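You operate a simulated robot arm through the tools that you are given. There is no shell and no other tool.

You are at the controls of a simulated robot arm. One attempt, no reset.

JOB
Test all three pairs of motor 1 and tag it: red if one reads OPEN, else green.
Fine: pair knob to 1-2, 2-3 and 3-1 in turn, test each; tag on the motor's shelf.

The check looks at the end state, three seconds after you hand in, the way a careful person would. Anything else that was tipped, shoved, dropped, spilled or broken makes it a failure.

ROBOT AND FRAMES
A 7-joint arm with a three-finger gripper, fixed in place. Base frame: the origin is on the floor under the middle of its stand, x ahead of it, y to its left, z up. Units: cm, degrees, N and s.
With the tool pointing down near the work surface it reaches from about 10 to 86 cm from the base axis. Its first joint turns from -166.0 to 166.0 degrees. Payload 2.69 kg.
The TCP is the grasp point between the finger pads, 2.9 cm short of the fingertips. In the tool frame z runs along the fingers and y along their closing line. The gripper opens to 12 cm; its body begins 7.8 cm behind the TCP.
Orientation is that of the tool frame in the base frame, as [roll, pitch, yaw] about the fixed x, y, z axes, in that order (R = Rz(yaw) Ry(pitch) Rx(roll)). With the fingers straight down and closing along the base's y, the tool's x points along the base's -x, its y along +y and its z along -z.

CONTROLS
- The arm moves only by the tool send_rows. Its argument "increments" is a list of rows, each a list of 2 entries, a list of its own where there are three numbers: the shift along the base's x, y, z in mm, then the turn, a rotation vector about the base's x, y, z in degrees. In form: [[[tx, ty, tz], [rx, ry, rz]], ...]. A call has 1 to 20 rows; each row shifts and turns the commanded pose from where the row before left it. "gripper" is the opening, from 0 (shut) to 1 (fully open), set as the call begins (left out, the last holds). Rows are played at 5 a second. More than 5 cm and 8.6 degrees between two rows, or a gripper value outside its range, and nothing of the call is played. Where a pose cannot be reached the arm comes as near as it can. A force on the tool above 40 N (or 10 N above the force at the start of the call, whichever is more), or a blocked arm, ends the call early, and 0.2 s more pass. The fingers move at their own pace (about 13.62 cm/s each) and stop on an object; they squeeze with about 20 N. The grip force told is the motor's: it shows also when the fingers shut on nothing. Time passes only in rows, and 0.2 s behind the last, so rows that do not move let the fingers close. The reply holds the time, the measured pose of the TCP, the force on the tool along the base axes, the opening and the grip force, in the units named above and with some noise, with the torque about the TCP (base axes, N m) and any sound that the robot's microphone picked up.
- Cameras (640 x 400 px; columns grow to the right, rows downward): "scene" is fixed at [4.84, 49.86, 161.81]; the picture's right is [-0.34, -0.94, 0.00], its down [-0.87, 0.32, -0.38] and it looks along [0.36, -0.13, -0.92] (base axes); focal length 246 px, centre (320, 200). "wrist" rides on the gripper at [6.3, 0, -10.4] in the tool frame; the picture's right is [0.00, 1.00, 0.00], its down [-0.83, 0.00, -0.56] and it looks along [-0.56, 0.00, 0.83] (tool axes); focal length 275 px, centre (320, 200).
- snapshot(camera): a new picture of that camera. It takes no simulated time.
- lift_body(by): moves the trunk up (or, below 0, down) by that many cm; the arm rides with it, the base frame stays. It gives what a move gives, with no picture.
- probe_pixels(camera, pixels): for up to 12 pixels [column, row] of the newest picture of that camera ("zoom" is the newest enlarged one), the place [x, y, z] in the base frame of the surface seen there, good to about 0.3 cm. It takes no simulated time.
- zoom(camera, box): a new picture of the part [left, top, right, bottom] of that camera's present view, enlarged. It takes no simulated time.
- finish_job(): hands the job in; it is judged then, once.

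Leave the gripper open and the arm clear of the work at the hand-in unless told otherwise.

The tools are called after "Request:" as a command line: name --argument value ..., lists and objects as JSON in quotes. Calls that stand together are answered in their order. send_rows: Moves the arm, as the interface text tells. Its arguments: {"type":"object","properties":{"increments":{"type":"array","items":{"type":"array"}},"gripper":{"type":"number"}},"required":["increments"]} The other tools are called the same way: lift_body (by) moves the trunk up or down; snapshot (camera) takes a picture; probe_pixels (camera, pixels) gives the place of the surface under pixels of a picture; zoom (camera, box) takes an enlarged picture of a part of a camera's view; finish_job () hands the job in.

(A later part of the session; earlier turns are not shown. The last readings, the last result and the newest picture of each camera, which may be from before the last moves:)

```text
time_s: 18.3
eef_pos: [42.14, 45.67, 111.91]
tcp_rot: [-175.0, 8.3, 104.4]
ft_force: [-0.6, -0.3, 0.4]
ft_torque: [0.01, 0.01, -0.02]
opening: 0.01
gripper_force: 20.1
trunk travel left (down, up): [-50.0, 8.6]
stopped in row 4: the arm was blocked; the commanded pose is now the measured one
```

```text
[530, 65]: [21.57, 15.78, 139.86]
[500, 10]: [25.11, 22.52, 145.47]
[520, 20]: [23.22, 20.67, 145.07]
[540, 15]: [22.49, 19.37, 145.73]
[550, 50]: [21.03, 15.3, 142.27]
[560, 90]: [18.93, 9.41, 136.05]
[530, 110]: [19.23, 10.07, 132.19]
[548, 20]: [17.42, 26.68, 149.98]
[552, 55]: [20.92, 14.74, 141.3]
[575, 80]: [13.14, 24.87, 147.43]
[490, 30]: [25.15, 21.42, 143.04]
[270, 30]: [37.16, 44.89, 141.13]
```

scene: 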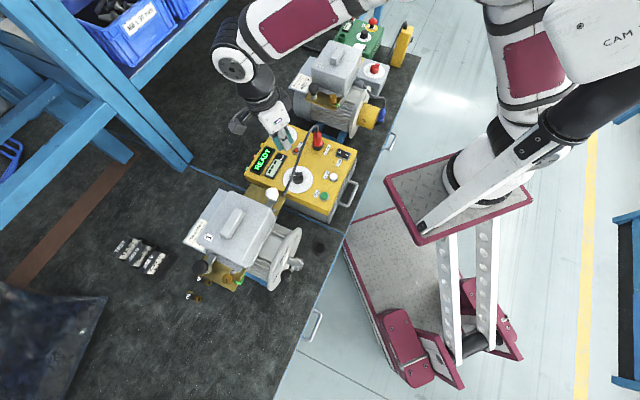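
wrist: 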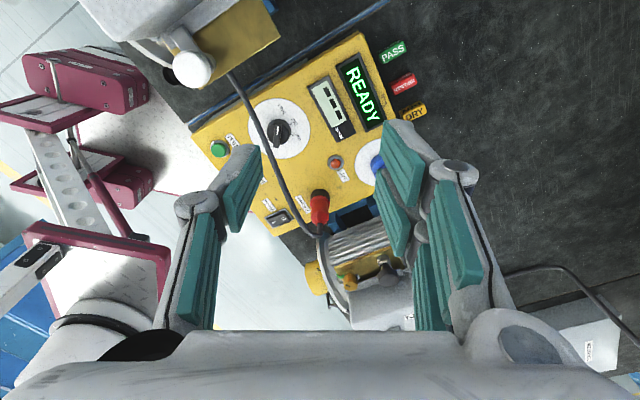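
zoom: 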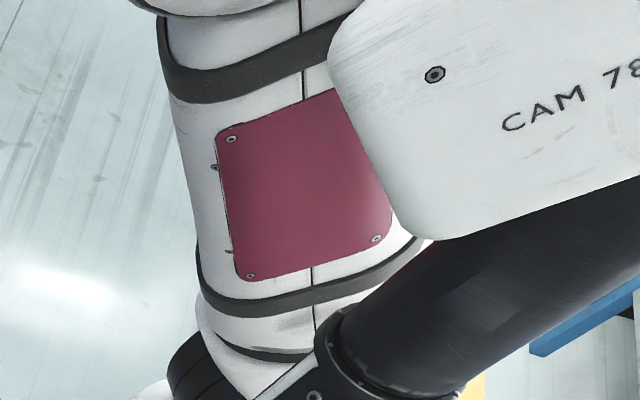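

The shoulder pitch is what jams: the raised upper arm meets the CAM head when the hand is close and high. Raising the trunk and staying lower will let the upper arm lean forward. First I back outward and level the tool.

Request:
send_rows --increments '[[[20, 20, 0], [0, 0, 0]], [[20, 20, 0], [3.1, -0.93, 0]], [[10, 20, 0], [3.1, -0.93, 0]], [[0, 10, 0], [3.1, -0.93, 0]], [[0, 0, 0], [0, 0, 0]]]' --gripper 0.0

Request:
lift_body --by 8.5

Request:
snapshot --camera "scene"

```text
time_s: 19.5
eef_pos: [47.0, 52.87, 112.17]
tcp_rot: [179.9, -0.3, 104.1]
ft_force: [-0.6, -0.1, 1.0]
ft_torque: [0.01, -0.03, 0.0]
opening: 0.0
gripper_force: 20.0
trunk travel left (down, up): [-50.0, 8.6]
```

```text
time_s: 20.7
eef_pos: [47.05, 52.72, 120.43]
tcp_rot: [179.9, -0.2, 104.0]
ft_force: [0.7, 0.3, 0.0]
ft_torque: [-0.01, 0.02, 0.01]
opening: 0.0
gripper_force: 19.8
trunk travel left (down, up): [-58.5, 0.1]
```

```text
taken
```

scene: 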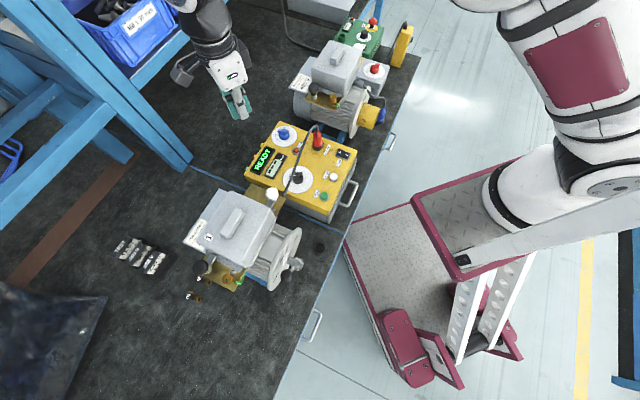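

The trunk is up 8.5 cm (the mast rides with it). Now I come down to z≈103.5 outside the cable, then step inward over the cable's low part toward TEST.

Request:
send_rows --increments '[[[0, 0, -35], [0, 0, 0]], [[0, 0, -35], [0, 0, 0]], [[0, 0, -35], [0, 0, 0]], [[0, 0, -35], [0, 0, 0]], [[0, 0, -25], [0, 0, 0]], [[-20, -25, 0], [0, 0, 0]], [[-20, -25, 0], [0, 0, 0]], [[-20, -22, 0], [0, 0, 0]], [[0, 0, 0], [0, 0, 0]]]'

Request:
snapshot --camera "scene"

Request:
snapshot --camera "wrist"

```text
time_s: 22.7
eef_pos: [40.99, 45.51, 104.32]
tcp_rot: [179.9, -0.2, 104.2]
ft_force: [0.2, 0.5, -0.8]
ft_torque: [0.01, 0.0, 0.02]
opening: 0.0
gripper_force: 20.0
trunk travel left (down, up): [-58.5, 0.1]
```

```text
taken
```

scene: 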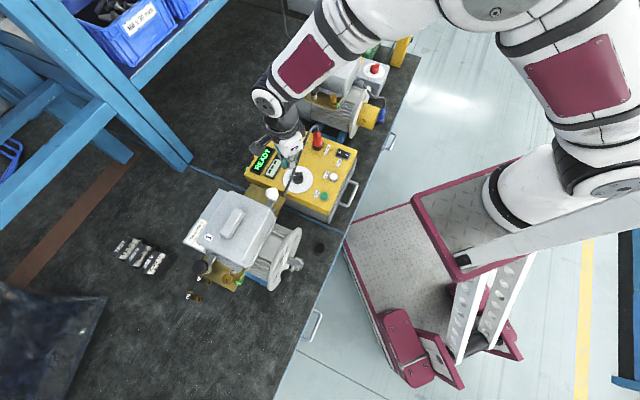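

```text
taken
```

wrist: 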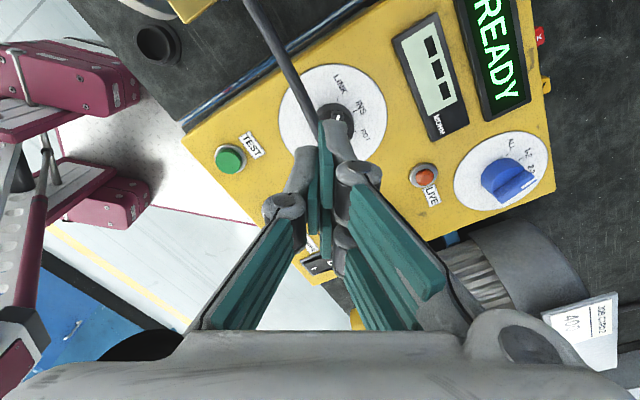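

No block this time. TEST is in view at (229,158). I move inward at the same height to stand above it.

Request:
send_rows --increments '[[[-18, -18, 0], [0, 0, 0]], [[-18, -18, 0], [0, 0, 0]], [[-18, -18, 0], [0, 0, 0]], [[-17, -17, 0], [0, 0, 0]], [[0, 0, 0], [0, 0, 0]]]'

Request:
snapshot --camera "scene"

Request:
snapshot --camera "wrist"

```text
time_s: 23.9
eef_pos: [33.93, 38.39, 104.15]
tcp_rot: [179.9, -0.2, 104.1]
ft_force: [-0.3, 0.6, -0.4]
ft_torque: [-0.02, 0.02, -0.01]
opening: 0.02
gripper_force: 20.1
trunk travel left (down, up): [-58.5, 0.1]
```

```text
taken
```

scene: 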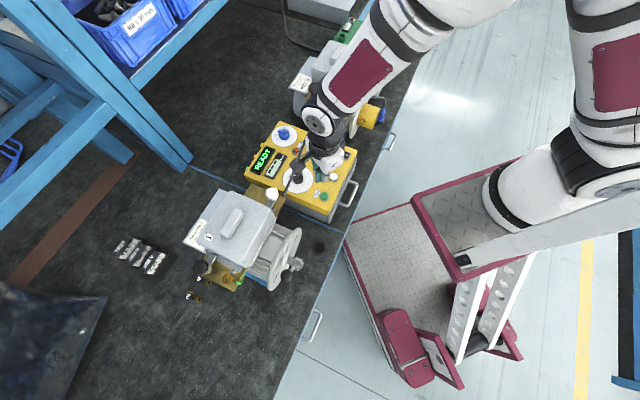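

```text
taken
```

wrist: 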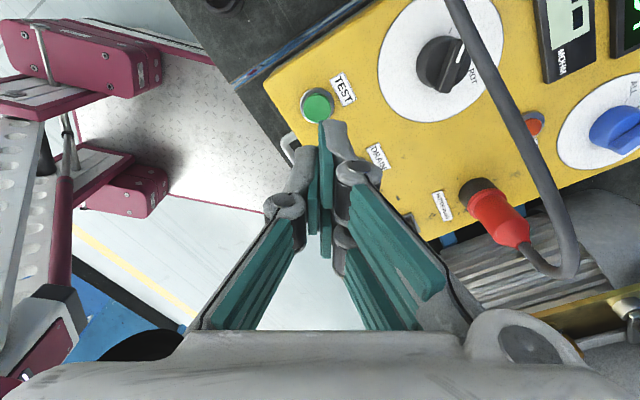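

TEST (317,104) is straight below the fingertips. I lower to just above it.

Request:
send_rows --increments '[[[3, 1, -25], [0, 0, 0]], [[0, 0, -25], [0, 0, 0]], [[0, 0, -25], [0, 0, 0]], [[0, 0, -15], [0, 0, 0]], [[0, 0, -7], [0, 0, 0]], [[0, 0, 0], [0, 0, 0]]]'

Request:
snapshot --camera "wrist"

```text
time_s: 25.3
eef_pos: [34.22, 38.64, 94.37]
tcp_rot: [179.9, -0.4, 104.1]
ft_force: [0.0, -0.1, -0.4]
ft_torque: [-0.05, 0.01, 0.02]
opening: 0.03
gripper_force: 19.8
trunk travel left (down, up): [-58.5, 0.1]
```

```text
taken
```

wrist: 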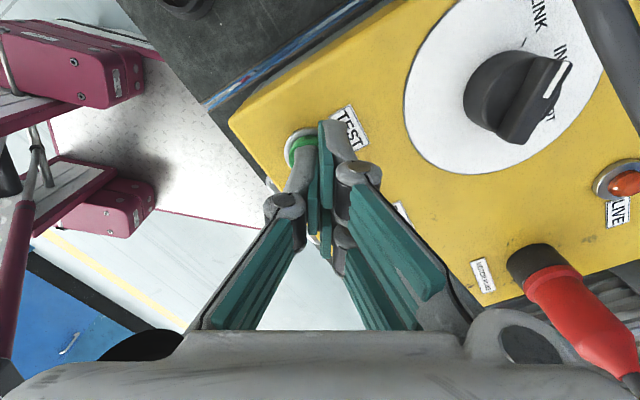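

I'm 0.7 cm above the button. Before pressing I want to verify the black selector still points at LINK, so I enlarge it.

Request:
zoom --camera "wrist" --box '[390, 0, 640, 200]'

Request:
zoom --camera "scene" --box '[230, 110, 370, 230]'

```text
2.00 times, centred on (515, 100) of wrist
```

zoom: 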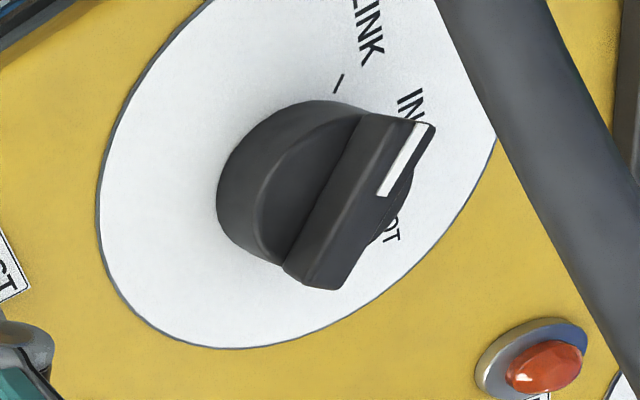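

```text
3.33 times, centred on (300, 170) of scene
```

zoom: 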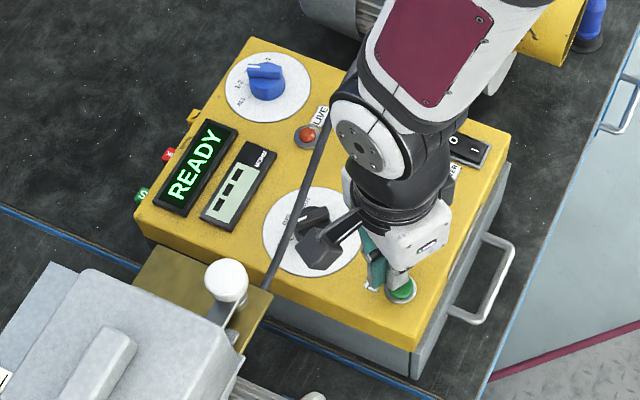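

The pointer is parallel to the LINK tick, so LINK is still set. Now I press TEST in small steps of 1–1.5 mm and watch the force.

Request:
send_rows --increments '[[[0, 0, -2], [0, 0, 0]], [[0, 0, -2], [0, 0, 0]], [[0, 0, -1.5], [0, 0, 0]], [[0, 0, -1.5], [0, 0, 0]], [[0, 0, -1], [0, 0, 0]], [[0, 0, -1], [0, 0, 0]]]'

Request:
zoom --camera "scene" --box '[230, 110, 370, 230]'

```text
time_s: 26.7
eef_pos: [34.19, 38.69, 93.62]
tcp_rot: [179.9, -0.2, 104.1]
ft_force: [-0.1, -0.3, -1.2]
ft_torque: [0.0, -0.03, 0.02]
opening: 0.0
gripper_force: 20.2
trunk travel left (down, up): [-58.5, 0.1]
```

```text
3.33 times, centred on (300, 170) of scene
```

zoom: 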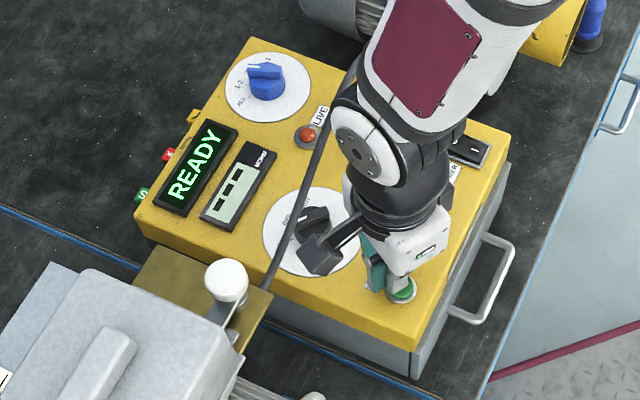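

No contact force yet (tip about z=90.7). I keep going down in 1 mm steps.

Request:
send_rows --increments '[[[0, 0, -1], [0, 0, 0]], [[0, 0, -1], [0, 0, 0]], [[0, 0, -1], [0, 0, 0]], [[0, 0, -1], [0, 0, 0]]]'

Request:
zoom --camera "scene" --box '[230, 110, 370, 230]'

Request:
zoom --camera "wrist" --box '[240, 90, 400, 220]'

```text
time_s: 27.7
eef_pos: [34.16, 38.66, 93.0]
tcp_rot: [179.9, -0.2, 104.0]
ft_force: [0.5, -1.8, 2.7]
ft_torque: [-0.05, 0.03, 0.02]
opening: 0.59
gripper_force: 28.4
trunk travel left (down, up): [-58.5, 0.1]
heard: click
```

```text
3.33 times, centred on (300, 170) of scene
```

zoom: 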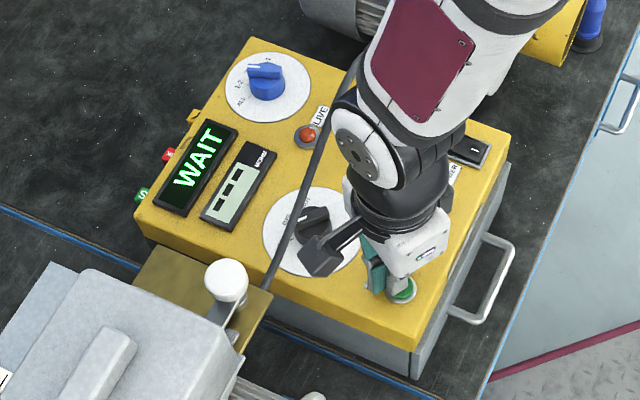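

```text
3.08 times, centred on (320, 155) of wrist
```

zoom: 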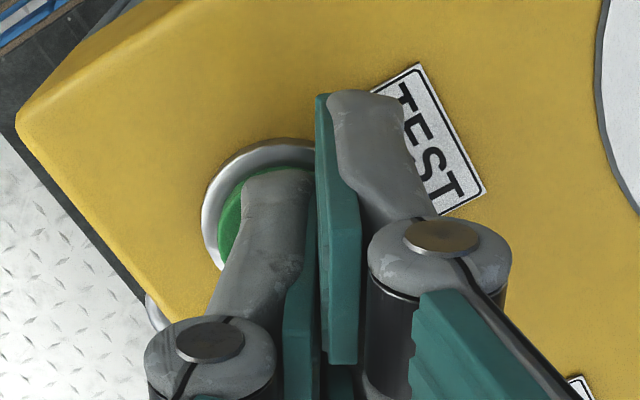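

A click, and the display shows WAIT. I release upward and wait for the reading.

Request:
send_rows --increments '[[[0, 0, 5], [0, 0, 0]], [[0, 0, 10], [0, 0, 0]], [[0, 0, 10], [0, 0, 0]], [[0, 0, 0], [0, 0, 0]], [[0, 0, 0], [0, 0, 0]]]'

Request:
zoom --camera "scene" --box '[230, 110, 370, 230]'

```text
time_s: 28.9
eef_pos: [34.46, 38.58, 95.5]
tcp_rot: [179.8, -0.2, 104.1]
ft_force: [0.0, 0.5, 0.1]
ft_torque: [0.0, 0.0, 0.02]
opening: 0.01
gripper_force: 29.0
trunk travel left (down, up): [-58.5, 0.1]
```

```text
3.33 times, centred on (300, 170) of scene
```

zoom: 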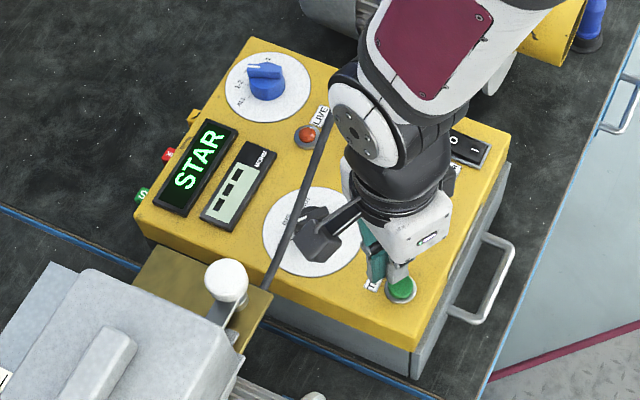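

The display reads STAR for pair 1-2 (not OPEN). Next: rise, go out over the low part of the cable, and return to the blue knob, turning the tool to the blade's new heading (~62.5°).

Request:
send_rows --increments '[[[0, 0, 30], [0, 0, 0]], [[0, 0, 30], [0, 0, 0]], [[0, 0, 28], [0, 0, 0]], [[16, 17, 0], [0, 0, 0]], [[16, 17, 0], [0, 0, 0]], [[16, 17, 0], [0, 0, 0]], [[18, 18, 10], [0, 0, 0]], [[10, 5, 30], [0, 0, 0]], [[0, 0, 0], [0, 0, 0]]]'

Request:
zoom --camera "scene" --box '[230, 110, 370, 230]'

```text
time_s: 30.9
eef_pos: [41.78, 45.92, 108.5]
tcp_rot: [179.9, -0.2, 104.1]
ft_force: [-0.5, 0.1, -1.2]
ft_torque: [0.02, 0.0, -0.02]
opening: 0.0
gripper_force: 29.2
trunk travel left (down, up): [-58.5, 0.1]
```

```text
3.33 times, centred on (300, 170) of scene
```

zoom: 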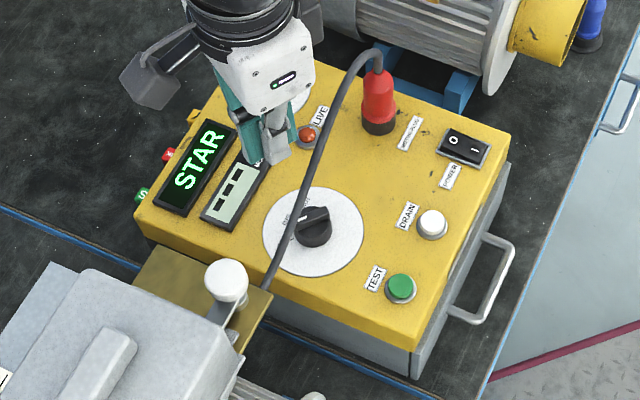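

Still STAR, nothing disturbed. I move to above the blue knob, opening the fingers half and turning to 62.4°.

Request:
send_rows --increments '[[[27, 0, 0], [0, 0, -6]], [[27, 0, 0], [0, 0, -6]], [[27, -4, 0], [0, 0, -6]], [[27, -5, 0], [0, 0, -6]], [[27, -6, 0], [0, 0, -6]], [[27, -7, 0], [0, 0, -6]], [[27, -7, -30], [0, 0, -5.7]], [[0, 0, -30], [0, 0, 0]], [[0, 0, 0], [0, 0, 0]]]' --gripper 0.5

Request:
snapshot --camera "wrist"

```text
time_s: 32.9
eef_pos: [60.68, 43.11, 102.55]
tcp_rot: [179.8, -0.2, 62.5]
ft_force: [-0.4, 0.3, -0.2]
ft_torque: [0.0, -0.01, 0.03]
opening: 6.0
gripper_force: 0.2
trunk travel left (down, up): [-58.5, 0.1]
```

```text
taken
```

wrist: 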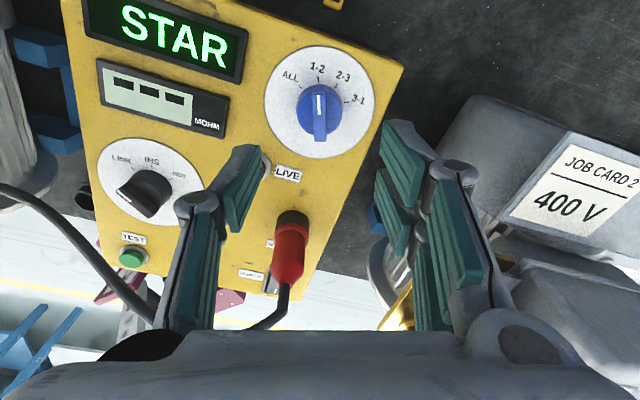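

The blade is centred at (319,114) and upright in the view. I descend onto it and close.

Request:
send_rows --increments '[[[0, 0, -25], [0, 0, 0]], [[0, 0, -25], [0, 0, 0]], [[0, 0, -16], [0, 0, 0]], [[0, 0, -10], [0, 0, 0]], [[0, 0, 0], [0, 0, 0]]]' --gripper 0.5

Request:
send_rows --increments '[[[0, 0, 0], [0, 0, 0]], [[0, 0, 0], [0, 0, 0]], [[0, 0, 0], [0, 0, 0]], [[0, 0, 0], [0, 0, 0]]]' --gripper 0.0

Request:
zoom --camera "wrist" --box '[220, 50, 420, 250]'

```text
time_s: 34.1
eef_pos: [60.71, 43.15, 94.82]
tcp_rot: [179.9, -0.1, 62.4]
ft_force: [0.2, 0.9, 0.1]
ft_torque: [0.02, 0.05, -0.01]
opening: 6.0
gripper_force: 0.0
trunk travel left (down, up): [-58.5, 0.1]
```

```text
time_s: 35.1
eef_pos: [60.85, 43.13, 94.73]
tcp_rot: [179.9, -0.2, 62.4]
ft_force: [-0.5, 0.3, -1.4]
ft_torque: [0.22, -0.09, 0.04]
opening: 1.02
gripper_force: 37.3
trunk travel left (down, up): [-58.5, 0.1]
```

```text
2.00 times, centred on (320, 150) of wrist
```

zoom: 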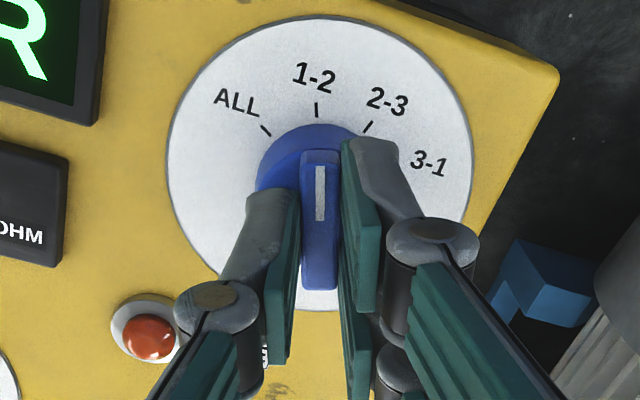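

Blade gripped. Now I turn another 42° clockwise to 2-3.

Request:
send_rows --increments '[[[0, 0, 0], [0, 0, -7]], [[0, 0, 0], [0, 0, -7]], [[0, 0, 0], [0, 0, -7]], [[0, 0, 0], [0, 0, -7]], [[0, 0, 0], [0, 0, -7]], [[0, 0, 0], [0, 0, -7]], [[0, 0, 0], [0, 0, 0]]]'

Request:
zoom --camera "wrist" --box '[220, 50, 420, 250]'

```text
time_s: 36.7
eef_pos: [60.8, 43.13, 94.88]
tcp_rot: [179.9, -0.3, 20.4]
ft_force: [3.3, 0.8, 1.6]
ft_torque: [0.22, -0.43, -0.01]
opening: 1.0
gripper_force: 37.1
trunk travel left (down, up): [-58.5, 0.1]
```

```text
2.00 times, centred on (320, 150) of wrist
```

zoom: 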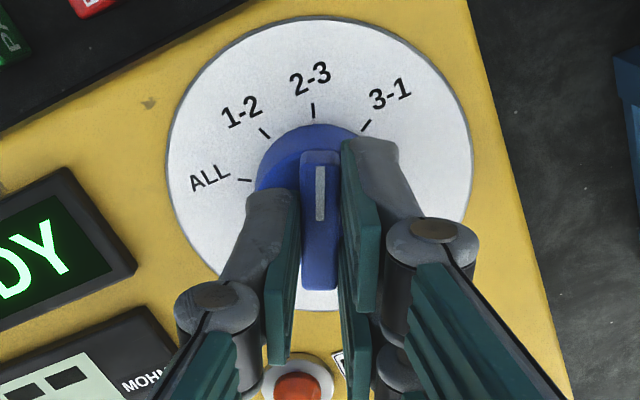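

The mark is on 2-3 and the display went back to READY. I release and check.

Request:
send_rows --increments '[[[0, 0, 0], [0, 0, 0]], [[0, 0, 0], [0, 0, 0]]]' --gripper 0.5

Request:
zoom --camera "wrist" --box '[220, 50, 420, 250]'

```text
time_s: 37.3
eef_pos: [60.67, 43.08, 94.82]
tcp_rot: [179.9, -0.2, 20.3]
ft_force: [-0.2, -0.6, 0.1]
ft_torque: [0.01, -0.03, -0.02]
opening: 5.98
gripper_force: 0.0
trunk travel left (down, up): [-58.5, 0.1]
```

```text
2.00 times, centred on (320, 150) of wrist
```

zoom: 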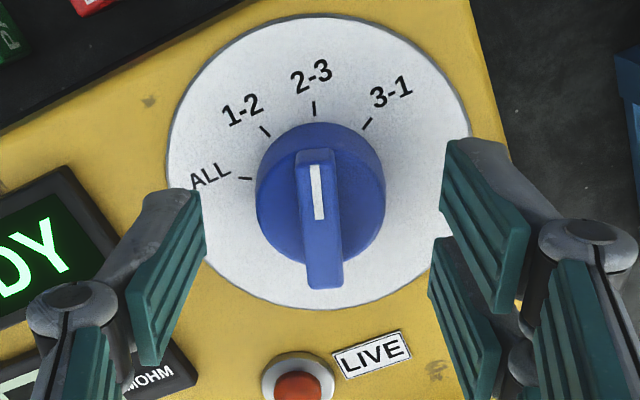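

It snapped onto the 2-3 detent. Now back to TEST along the same proven path with heading 104°.

Request:
send_rows --increments '[[[0, 0, 45], [0, 0, 0]], [[0, 0, 45], [0, 0, 0]], [[0, 0, 45], [0, 0, 0]], [[-15, 4, 0], [0, 0, 7.6]], [[-15, 4, 0], [0, 0, 7.6]], [[-17, 4, 0], [0, 0, 7.6]], [[-17, 4, 0], [0, 0, 7.6]], [[-17, 4, 0], [0, 0, 7.6]], [[-17, 4, 0], [0, 0, 7.6]], [[-18, 4, 0], [0, 0, 7.6]], [[-18, 0, 0], [0, 0, 7.6]], [[-18, 0, 0], [0, 0, 7.6]], [[-18, 0, 0], [0, 0, 7.6]], [[-19, 0, 0], [0, 0, 7.6]], [[0, 0, 0], [0, 0, 0]]]' --gripper 0.5

Request:
snapshot --camera "scene"

```text
time_s: 40.5
eef_pos: [41.66, 45.93, 108.41]
tcp_rot: [179.9, -0.3, 104.0]
ft_force: [0.5, -0.5, 0.2]
ft_torque: [0.0, 0.03, 0.01]
opening: 5.97
gripper_force: 0.0
trunk travel left (down, up): [-58.5, 0.1]
```

```text
taken
```

scene: 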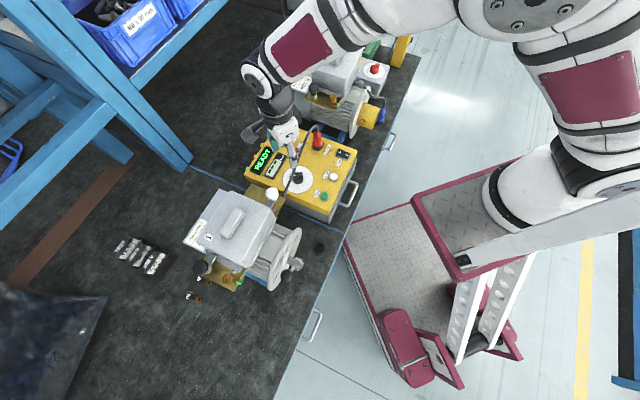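

Request:
send_rows --increments '[[[0, 0, -20], [0, 0, 0]], [[0, 0, -22], [0, 0, 0]], [[-18, -18, 0], [0, 0, 0]], [[-18, -18, 0], [0, 0, 0]], [[-19, -18, 0], [0, 0, 0]], [[-19, -19, 0], [0, 0, 0]], [[0, 0, -25], [0, 0, 0]], [[0, 0, -25], [0, 0, 0]], [[0, 0, -25], [0, 0, 0]], [[0, 0, -15], [0, 0, 0]], [[0, 0, -9], [0, 0, 0]], [[0, 0, 0], [0, 0, 0]]]' --gripper 0.0

Request:
zoom --camera "scene" --box '[230, 110, 370, 230]'

Request:
snapshot --camera "wrist"

```text
time_s: 43.1
eef_pos: [34.49, 38.54, 94.2]
tcp_rot: [179.9, -0.3, 104.2]
ft_force: [0.5, 0.5, -0.1]
ft_torque: [0.03, -0.01, 0.06]
opening: 0.0
gripper_force: 19.8
trunk travel left (down, up): [-58.5, 0.1]
```

```text
3.33 times, centred on (300, 170) of scene
```

zoom: 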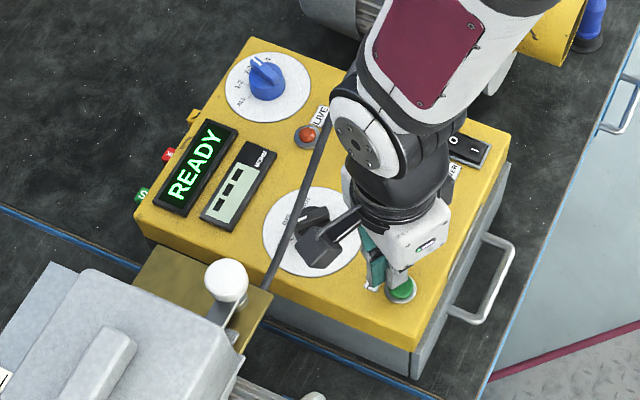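

```text
taken
```

wrist: 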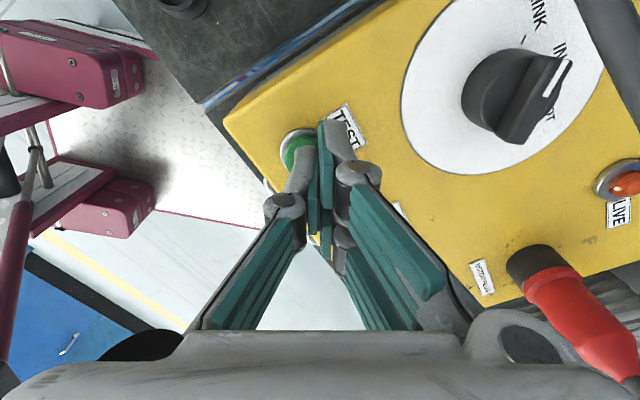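

Display READY, pointer on 2-3. I nudge 3 mm back over the button and press.

Request:
send_rows --increments '[[[-3, 1, -2], [0, 0, 0]], [[0, 0, -2], [0, 0, 0]], [[0, 0, -2], [0, 0, 0]], [[0, 0, -1.5], [0, 0, 0]], [[0, 0, -1], [0, 0, 0]], [[0, 0, -1], [0, 0, 0]], [[0, 0, -1], [0, 0, 0]], [[0, 0, -1], [0, 0, 0]]]'

Request:
zoom --camera "scene" --box '[230, 110, 370, 230]'

```text
time_s: 44.9
eef_pos: [34.08, 38.69, 92.96]
tcp_rot: [179.9, -0.2, 104.1]
ft_force: [-0.7, 0.4, 2.6]
ft_torque: [0.01, -0.01, -0.01]
opening: 0.61
gripper_force: 28.8
trunk travel left (down, up): [-58.5, 0.1]
heard: click
```

```text
3.33 times, centred on (300, 170) of scene
```

zoom: 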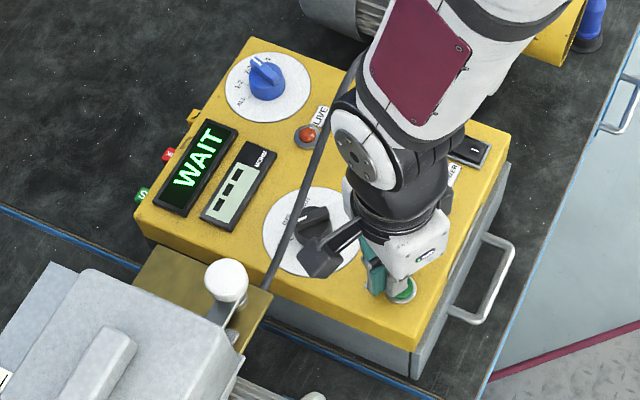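

Click, WAIT. I release upward and wait for the reading.

Request:
send_rows --increments '[[[0, 0, 5], [0, 0, 0]], [[0, 0, 10], [0, 0, 0]], [[0, 0, 10], [0, 0, 0]], [[0, 0, 0], [0, 0, 0]], [[0, 0, 0], [0, 0, 0]]]'

Request:
zoom --camera "scene" --box '[230, 110, 370, 230]'

```text
time_s: 46.1
eef_pos: [34.18, 38.55, 95.6]
tcp_rot: [179.9, -0.2, 104.0]
ft_force: [0.3, -0.3, 0.4]
ft_torque: [0.0, -0.02, -0.02]
opening: 0.0
gripper_force: 28.6
trunk travel left (down, up): [-58.5, 0.1]
```

```text
3.33 times, centred on (300, 170) of scene
```

zoom: 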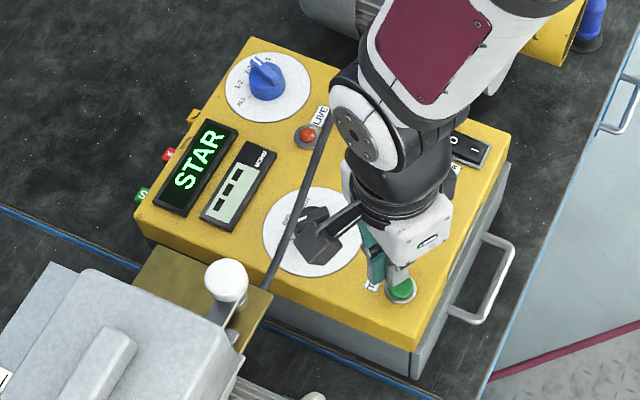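

Pair 2-3 reads STAR as well. Now back to the blue knob for the last pair, heading 24°.

Request:
send_rows --increments '[[[0, 0, 30], [0, 0, 0]], [[0, 0, 30], [0, 0, 0]], [[0, 0, 28], [0, 0, 0]], [[16, 17, 0], [0, 0, 0]], [[16, 17, 0], [0, 0, 0]], [[16, 17, 0], [0, 0, 0]], [[18, 18, 10], [0, 0, 0]], [[10, 5, 30], [0, 0, 0]], [[17, 0, 0], [0, 0, -7.3]], [[17, 0, 0], [0, 0, -7.3]], [[17, 0, 0], [0, 0, -7.3]], [[17, 0, 0], [0, 0, -7.3]], [[17, -4, 0], [0, 0, -7.3]], [[17, -4, 0], [0, 0, -7.3]], [[17, -4, 0], [0, 0, -7.3]], [[18, -4, 0], [0, 0, -7.3]], [[18, -4, 0], [0, 0, -7.3]], [[18, -4, 0], [0, 0, -7.2]], [[17, -4, 0], [0, 0, -7.2]], [[0, 0, 0], [0, 0, 0]]]' --gripper 0.0

Request:
send_rows --increments '[[[0, 0, -30], [0, 0, 0]], [[0, 0, -30], [0, 0, 0]], [[0, 0, 0], [0, 0, 0]]]' --gripper 0.5

Request:
snapshot --camera "wrist"

```text
time_s: 50.3
eef_pos: [60.76, 43.36, 108.42]
tcp_rot: [179.8, -0.2, 23.9]
ft_force: [0.0, 0.9, -0.4]
ft_torque: [0.05, -0.01, 0.01]
opening: 0.0
gripper_force: 28.3
trunk travel left (down, up): [-58.5, 0.1]
```

```text
time_s: 51.1
eef_pos: [60.73, 43.31, 102.1]
tcp_rot: [179.9, -0.3, 24.0]
ft_force: [-0.3, 0.6, 0.5]
ft_torque: [-0.01, 0.02, 0.0]
opening: 6.0
gripper_force: 0.1
trunk travel left (down, up): [-58.5, 0.1]
```

```text
taken
```

wrist: 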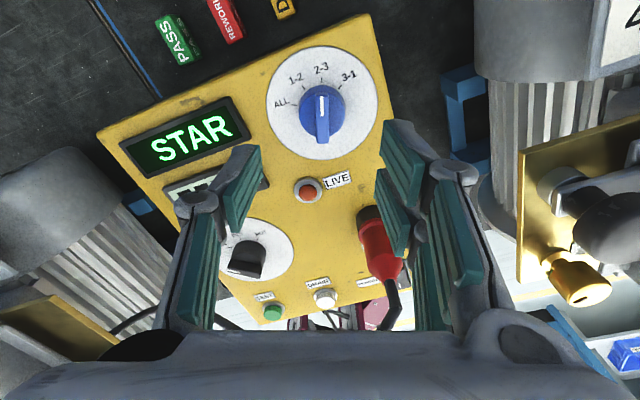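

Aligned over the blade (321,117). Motor 2's black knob (600,220) is in view at the right; I probe it and other nearby parts for clearance before lowering.

Request:
probe_pixels --camera "wrist" --pixels '[[600, 220], [575, 280], [560, 190], [530, 60], [620, 20], [535, 230], [470, 110], [380, 240], [395, 290], [320, 120]]'

```text
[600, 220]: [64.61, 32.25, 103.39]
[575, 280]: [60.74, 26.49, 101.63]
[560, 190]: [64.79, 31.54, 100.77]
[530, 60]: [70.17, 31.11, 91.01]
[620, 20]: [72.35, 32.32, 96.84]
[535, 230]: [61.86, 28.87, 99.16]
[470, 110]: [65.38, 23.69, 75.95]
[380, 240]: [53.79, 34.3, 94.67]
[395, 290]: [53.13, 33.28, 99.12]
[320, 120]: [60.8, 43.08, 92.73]
```

Clearances are fine (the black ball is 11.5 cm away). I lower onto the blade and close.

Request:
send_rows --increments '[[[0, -2, -25], [0, 0, 0]], [[0, 0, -22], [0, 0, 0]], [[0, 0, -15], [0, 0, 0]], [[0, 0, -10], [0, 0, 0]], [[0, 0, 0], [0, 0, 0]]]' --gripper 0.5

Request:
send_rows --increments '[[[0, 0, 0], [0, 0, 0]], [[0, 0, 0], [0, 0, 0]], [[0, 0, 0], [0, 0, 0]], [[0, 0, 0], [0, 0, 0]]]' --gripper 0.0

Request:
zoom --camera "wrist" --box '[220, 50, 420, 250]'

```text
time_s: 52.3
eef_pos: [60.7, 43.03, 95.04]
tcp_rot: [179.9, -0.3, 23.8]
ft_force: [-0.4, 0.2, 0.1]
ft_torque: [0.01, 0.01, 0.02]
opening: 5.99
gripper_force: 0.1
trunk travel left (down, up): [-58.5, 0.1]
```

```text
time_s: 53.3
eef_pos: [60.66, 43.09, 95.01]
tcp_rot: [179.9, -0.2, 24.0]
ft_force: [0.0, 2.4, -1.7]
ft_torque: [0.17, -0.16, 0.01]
opening: 1.0
gripper_force: 37.4
trunk travel left (down, up): [-58.5, 0.1]
```

```text
2.00 times, centred on (320, 150) of wrist
```

zoom: 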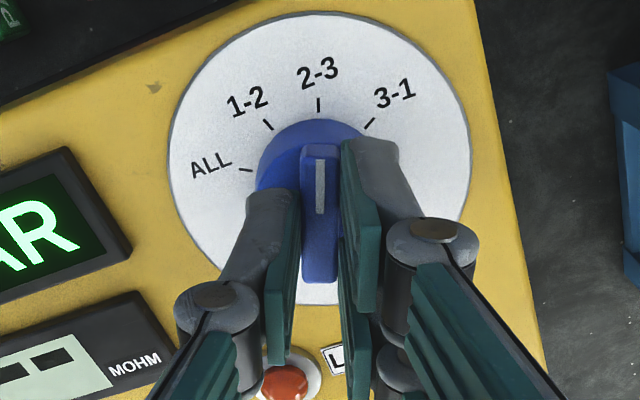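

Blade gripped. I turn 40° clockwise to 3-1.

Request:
send_rows --increments '[[[0, 0, 0], [0, 0, -7]], [[0, 0, 0], [0, 0, -7]], [[0, 0, 0], [0, 0, -7]], [[0, 0, 0], [0, 0, -7]], [[0, 0, 0], [0, 0, -7]], [[0, 0, 0], [0, 0, -5.5]], [[0, 0, 0], [0, 0, 0]]]'

Request:
zoom --camera "wrist" --box '[220, 50, 420, 250]'

Request:
send_rows --increments '[[[0, 0, 0], [0, 0, 0]], [[0, 0, 0], [0, 0, 0]]]' --gripper 0.5

Request:
zoom --camera "wrist" --box '[220, 50, 420, 250]'

```text
time_s: 54.9
eef_pos: [60.67, 43.11, 95.11]
tcp_rot: [179.9, -0.2, 17.0]
ft_force: [4.7, 4.1, 5.4]
ft_torque: [0.25, -0.49, 0.05]
opening: 1.0
gripper_force: 37.3
out of reach, approached as far as the arm can: row 2, 3, 4, 5, 6
trunk travel left (down, up): [-58.5, 0.1]
```

```text
2.00 times, centred on (320, 150) of wrist
```

zoom: 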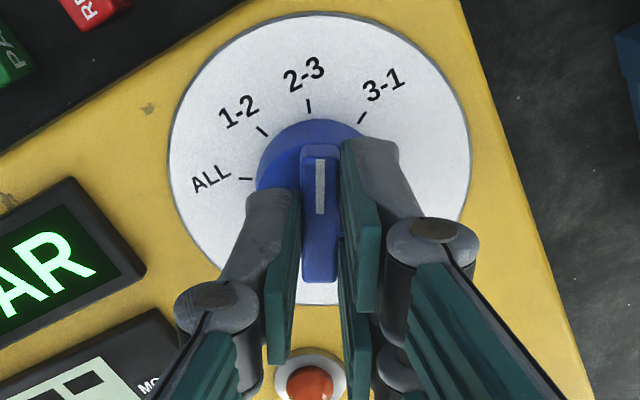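

```text
time_s: 55.5
eef_pos: [60.53, 43.03, 95.11]
tcp_rot: [179.9, -0.2, 17.0]
ft_force: [0.1, -0.1, 0.1]
ft_torque: [0.03, 0.0, 0.01]
opening: 5.98
gripper_force: 0.0
trunk travel left (down, up): [-58.5, 0.1]
```

```text
2.00 times, centred on (320, 150) of wrist
```

zoom: 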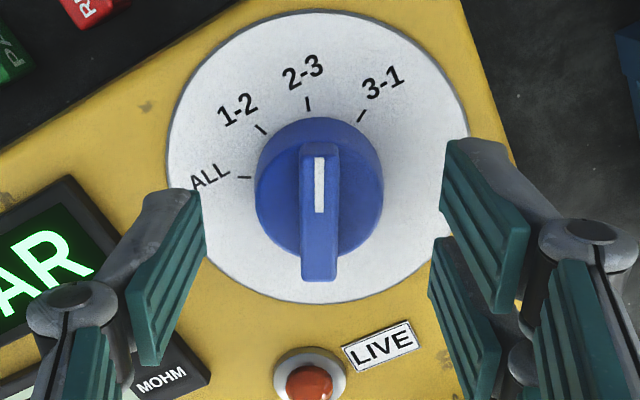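

The wrist joint reached its limit at 17°, leaving the knob only slightly past 2-3 (display still STAR). I rise and re-grip with the hand turned by 180° (heading ~197°), which is mid-range.

Request:
send_rows --increments '[[[0, 0, 40], [0, 0, 0]], [[0, 0, 40], [0, 0, 0]], [[0, 0, 40], [0, 0, 0]], [[0, 0, 0], [0, 0, 7.5]], [[0, 0, 0], [0, 0, 7.5]], [[0, 0, 0], [0, 0, 7.5]], [[0, 0, 0], [0, 0, 7.5]], [[0, 0, 0], [0, 0, 7.5]], [[0, 0, 0], [0, 0, 7.5]], [[0, 0, 0], [0, 0, 7.5]], [[0, 0, 0], [0, 0, 7.5]], [[0, 0, 0], [0, 0, 7.5]], [[0, 0, 0], [0, 0, 7.5]], [[0, 0, 0], [0, 0, 7.5]], [[0, 0, 0], [0, 0, 7.5]], [[0, 0, 0], [0, 0, 7.5]], [[0, 0, 0], [0, 0, 7.5]], [[0, 0, 0], [0, 0, 7.5]], [[0, 0, 0], [0, 0, 7.5]], [[0, 0, 0], [0, 0, 7.5]]]' --gripper 0.5

Request:
snapshot --camera "scene"

```text
time_s: 59.7
eef_pos: [60.71, 43.07, 107.01]
tcp_rot: [179.8, -0.2, 144.6]
ft_force: [-0.1, -0.2, -0.5]
ft_torque: [0.02, 0.02, -0.01]
opening: 5.98
gripper_force: 0.0
trunk travel left (down, up): [-58.5, 0.1]
```

```text
taken
```

scene: 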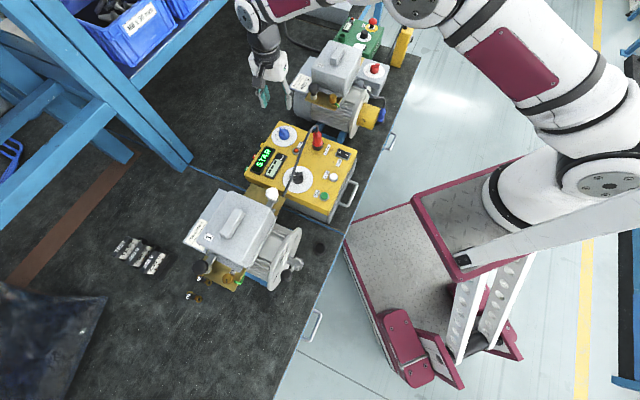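

Request:
send_rows --increments '[[[0, 0, 0], [0, 0, 7.5]], [[0, 0, 0], [0, 0, 7.5]], [[0, 0, 0], [0, 0, 7.5]], [[0, 0, 0], [0, 0, 7.5]], [[0, 0, 0], [0, 0, 7.5]], [[0, 0, 0], [0, 0, 7.5]], [[0, 0, 0], [0, 0, 7.5]], [[0, 0, -25], [0, 0, 0]], [[0, 0, -20], [0, 0, 0]], [[0, 0, 0], [0, 0, 0]]]' --gripper 0.5

Request:
snapshot --camera "wrist"

Request:
snapshot --camera "scene"

```text
time_s: 61.9
eef_pos: [60.74, 43.04, 102.49]
tcp_rot: [179.9, -0.2, -163.1]
ft_force: [-0.4, 0.3, -0.6]
ft_torque: [0.01, -0.05, 0.02]
opening: 6.0
gripper_force: 0.0
trunk travel left (down, up): [-58.5, 0.1]
```

```text
taken
```

wrist: 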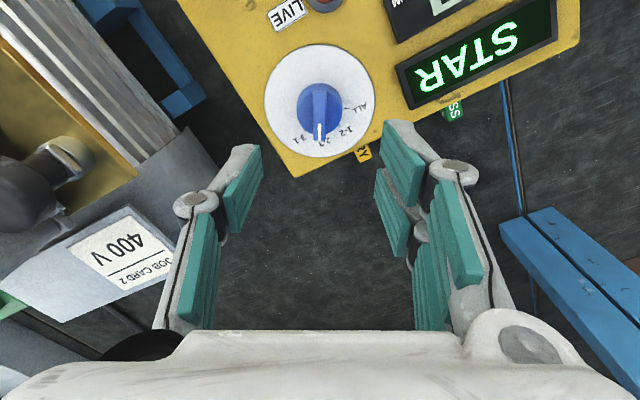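

```text
taken
```

scene: 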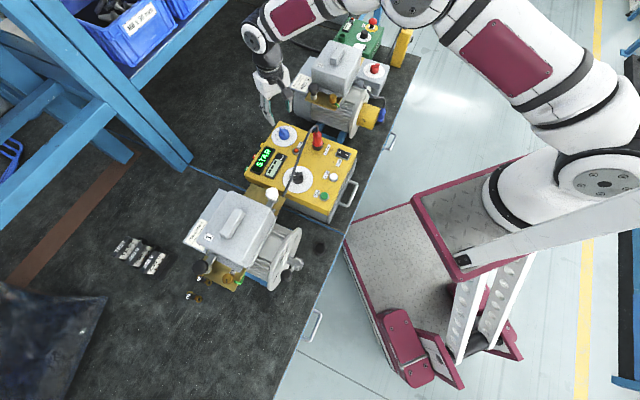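

The blade is seen from the other side now (320,110). I check the clearance of motor 2's shelf corner at the left before descending.

Request:
probe_pixels --camera "wrist" --pixels '[[130, 212], [172, 262], [180, 240], [60, 160], [20, 190], [170, 280], [200, 150], [319, 135], [320, 95], [170, 200]]'

Request:
zoom --camera "wrist" --box '[250, 30, 390, 180]'

```text
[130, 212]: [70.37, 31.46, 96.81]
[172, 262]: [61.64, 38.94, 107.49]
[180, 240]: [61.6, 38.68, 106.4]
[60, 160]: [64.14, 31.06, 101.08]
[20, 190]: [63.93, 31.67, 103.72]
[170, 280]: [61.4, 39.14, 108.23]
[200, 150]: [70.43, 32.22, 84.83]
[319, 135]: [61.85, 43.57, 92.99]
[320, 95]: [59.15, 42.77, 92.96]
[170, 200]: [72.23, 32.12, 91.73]
```

```text
2.67 times, centred on (320, 105) of wrist
```

zoom: 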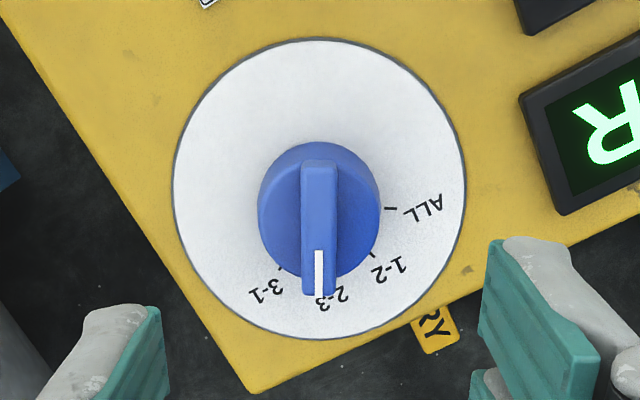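

Clearance is about 10 cm. The blade is aligned; I lower and close on it.

Request:
send_rows --increments '[[[0, 0, -25], [0, 0, 0]], [[0, 0, -25], [0, 0, 0]], [[0, 0, -15], [0, 0, 0]], [[0, 0, -10], [0, 0, 0]], [[0, 0, 0], [0, 0, 0]]]' --gripper 0.5

Request:
send_rows --increments '[[[0, 0, 0], [0, 0, 0]], [[0, 0, 0], [0, 0, 0]], [[0, 0, 0], [0, 0, 0]], [[0, 0, 0], [0, 0, 0]]]' --gripper 0.0

Request:
zoom --camera "wrist" --box '[220, 50, 420, 250]'

```text
time_s: 63.1
eef_pos: [60.78, 43.14, 95.19]
tcp_rot: [179.9, -0.3, -163.0]
ft_force: [-1.1, 0.4, 0.0]
ft_torque: [0.0, -0.02, -0.02]
opening: 5.99
gripper_force: 0.1
trunk travel left (down, up): [-58.5, 0.1]
```

```text
time_s: 64.1
eef_pos: [60.77, 43.07, 94.94]
tcp_rot: [179.9, -0.3, -163.0]
ft_force: [-0.7, -2.0, -1.3]
ft_torque: [0.01, -0.18, 0.0]
opening: 1.0
gripper_force: 37.1
trunk travel left (down, up): [-58.5, 0.1]
```

```text
2.00 times, centred on (320, 150) of wrist
```

zoom: 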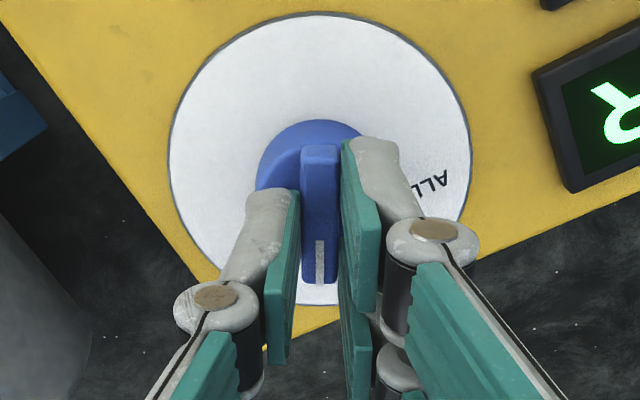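

Gripped. I turn about 34° more clockwise to reach 3-1.

Request:
send_rows --increments '[[[0, 0, 0], [0, 0, -7]], [[0, 0, 0], [0, 0, -7]], [[0, 0, 0], [0, 0, -7]], [[0, 0, 0], [0, 0, -7]], [[0, 0, 0], [0, 0, -6]], [[0, 0, 0], [0, 0, 0]]]'

Request:
zoom --camera "wrist" --box '[220, 50, 420, 250]'

Request:
send_rows --increments '[[[0, 0, 0], [0, 0, 0]], [[0, 0, 0], [0, 0, 0]]]' --gripper 0.5

Request:
zoom --camera "wrist" --box '[220, 50, 420, 250]'

```text
time_s: 65.5
eef_pos: [60.79, 43.03, 95.15]
tcp_rot: [180.0, -0.4, 163.0]
ft_force: [1.4, -2.9, -6.2]
ft_torque: [-0.14, -0.33, 1.07]
opening: 1.04
gripper_force: 37.7
trunk travel left (down, up): [-58.5, 0.1]
```

```text
2.00 times, centred on (320, 150) of wrist
```

zoom: 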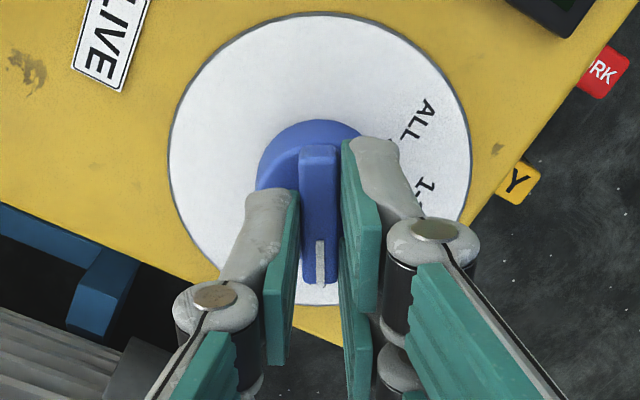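

```text
time_s: 66.1
eef_pos: [60.73, 43.11, 95.04]
tcp_rot: [180.0, -0.3, 163.0]
ft_force: [0.7, -0.1, -0.7]
ft_torque: [-0.02, 0.02, 0.0]
opening: 5.99
gripper_force: 0.0
trunk travel left (down, up): [-58.5, 0.1]
```

```text
2.00 times, centred on (320, 150) of wrist
```

zoom: 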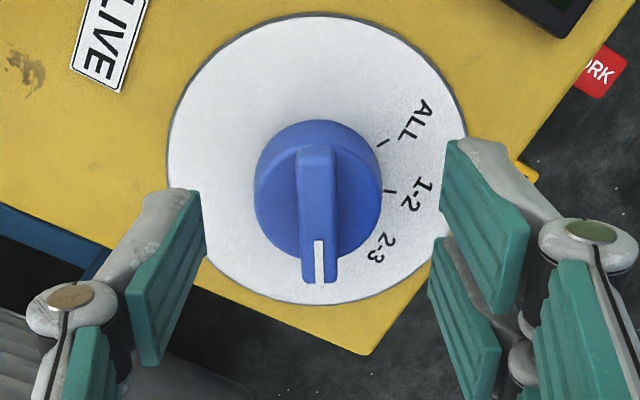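

The knob reached its end position at 3-1 (stop felt). Now back to TEST: rise, turn to 104°, move to the crossing point.

Request:
send_rows --increments '[[[0, 0, 45], [0, 0, 0]], [[0, 0, 45], [0, 0, 0]], [[0, 0, 45], [0, 0, 0]], [[-20, 4, 0], [0, 0, -6.6]], [[-21, 4, 0], [0, 0, -6.6]], [[-21, 4, 0], [0, 0, -6.6]], [[-21, 4, 0], [0, 0, -6.6]], [[-21, 4, 0], [0, 0, -6.6]], [[-21, 4, 0], [0, 0, -6.6]], [[-21, 4, 0], [0, 0, -6.6]], [[-21, 0, 0], [0, 0, -6.6]], [[-21, 0, 0], [0, 0, -6.2]], [[0, 0, 0], [0, 0, 0]]]' --gripper 0.5

Request:
zoom --camera "scene" --box '[230, 110, 370, 230]'

```text
time_s: 68.9
eef_pos: [42.12, 45.96, 108.78]
tcp_rot: [179.9, -0.3, 103.9]
ft_force: [0.8, 0.8, -1.0]
ft_torque: [0.0, 0.03, -0.01]
opening: 6.0
gripper_force: 0.1
trunk travel left (down, up): [-58.5, 0.1]
```

```text
3.33 times, centred on (300, 170) of scene
```

zoom: 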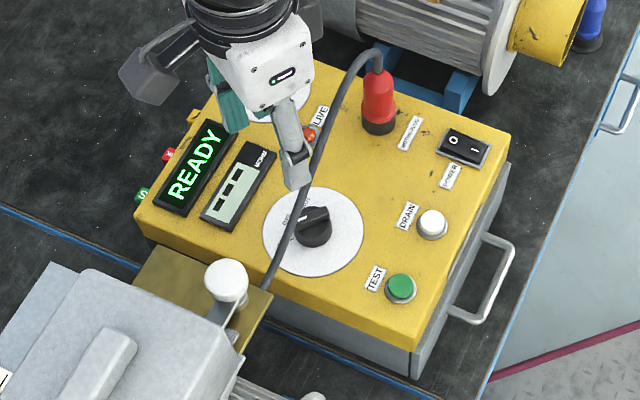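

READY again. Same approach to TEST with fingers shut.

Request:
send_rows --increments '[[[0, 0, -22], [0, 0, 0]], [[0, 0, -22], [0, 0, 0]], [[-20, -18, 0], [0, 0, 0]], [[-20, -18, 0], [0, 0, 0]], [[-20, -18, 0], [0, 0, 0]], [[-19, -19, 0], [0, 0, 0]], [[0, 0, -25], [0, 0, 0]], [[0, 0, -25], [0, 0, 0]], [[0, 0, -25], [0, 0, 0]], [[0, 0, -15], [0, 0, 0]], [[0, 0, -10], [0, 0, 0]], [[0, 0, 0], [0, 0, 0]]]' --gripper 0.0

Request:
snapshot --camera "wrist"

```text
time_s: 71.5
eef_pos: [34.08, 38.6, 94.39]
tcp_rot: [179.8, -0.2, 104.0]
ft_force: [0.4, 0.6, 0.2]
ft_torque: [0.02, 0.0, -0.02]
opening: 0.0
gripper_force: 20.2
trunk travel left (down, up): [-58.5, 0.1]
```

```text
taken
```

wrist: 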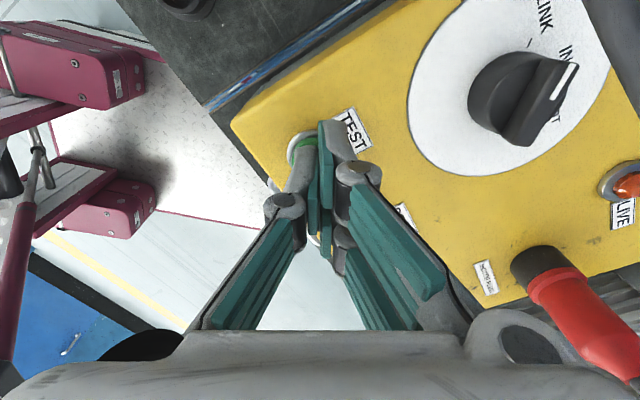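

The fingertips are right over TEST. I press as before.

Request:
send_rows --increments '[[[1, 1, -2], [0, 0, 0]], [[0, 0, -2], [0, 0, 0]], [[0, 0, -2], [0, 0, 0]], [[0, 0, -2], [0, 0, 0]], [[0, 0, -1.5], [0, 0, 0]], [[0, 0, -1], [0, 0, 0]], [[0, 0, -1], [0, 0, 0]], [[0, 0, -1], [0, 0, 0]], [[0, 0, -1], [0, 0, 0]]]'

Request:
zoom --camera "scene" --box '[230, 110, 370, 230]'

Request:
send_rows --increments '[[[0, 0, 5], [0, 0, 0]], [[0, 0, 10], [0, 0, 0]], [[0, 0, 10], [0, 0, 0]], [[0, 0, 0], [0, 0, 0]], [[0, 0, 0], [0, 0, 0]]]'

Request:
zoom --camera "scene" --box '[230, 110, 370, 230]'

```text
time_s: 73.5
eef_pos: [34.18, 38.62, 92.92]
tcp_rot: [179.9, -0.3, 104.1]
ft_force: [0.0, -0.9, 7.0]
ft_torque: [-0.07, -0.01, -0.06]
opening: 0.62
gripper_force: 28.8
trunk travel left (down, up): [-58.5, 0.1]
heard: click
```

```text
3.33 times, centred on (300, 170) of scene
```

zoom: 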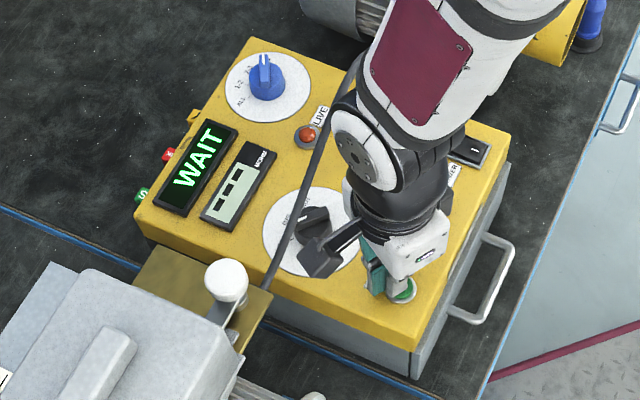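

```text
time_s: 74.7
eef_pos: [34.19, 38.68, 95.41]
tcp_rot: [179.8, -0.3, 104.1]
ft_force: [-0.6, 0.0, 0.2]
ft_torque: [0.0, 0.01, 0.0]
opening: 0.0
gripper_force: 28.7
trunk travel left (down, up): [-58.5, 0.1]
```

```text
3.33 times, centred on (300, 170) of scene
```

zoom: 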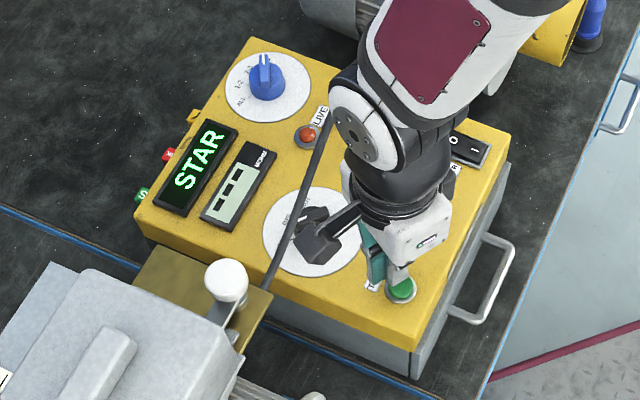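

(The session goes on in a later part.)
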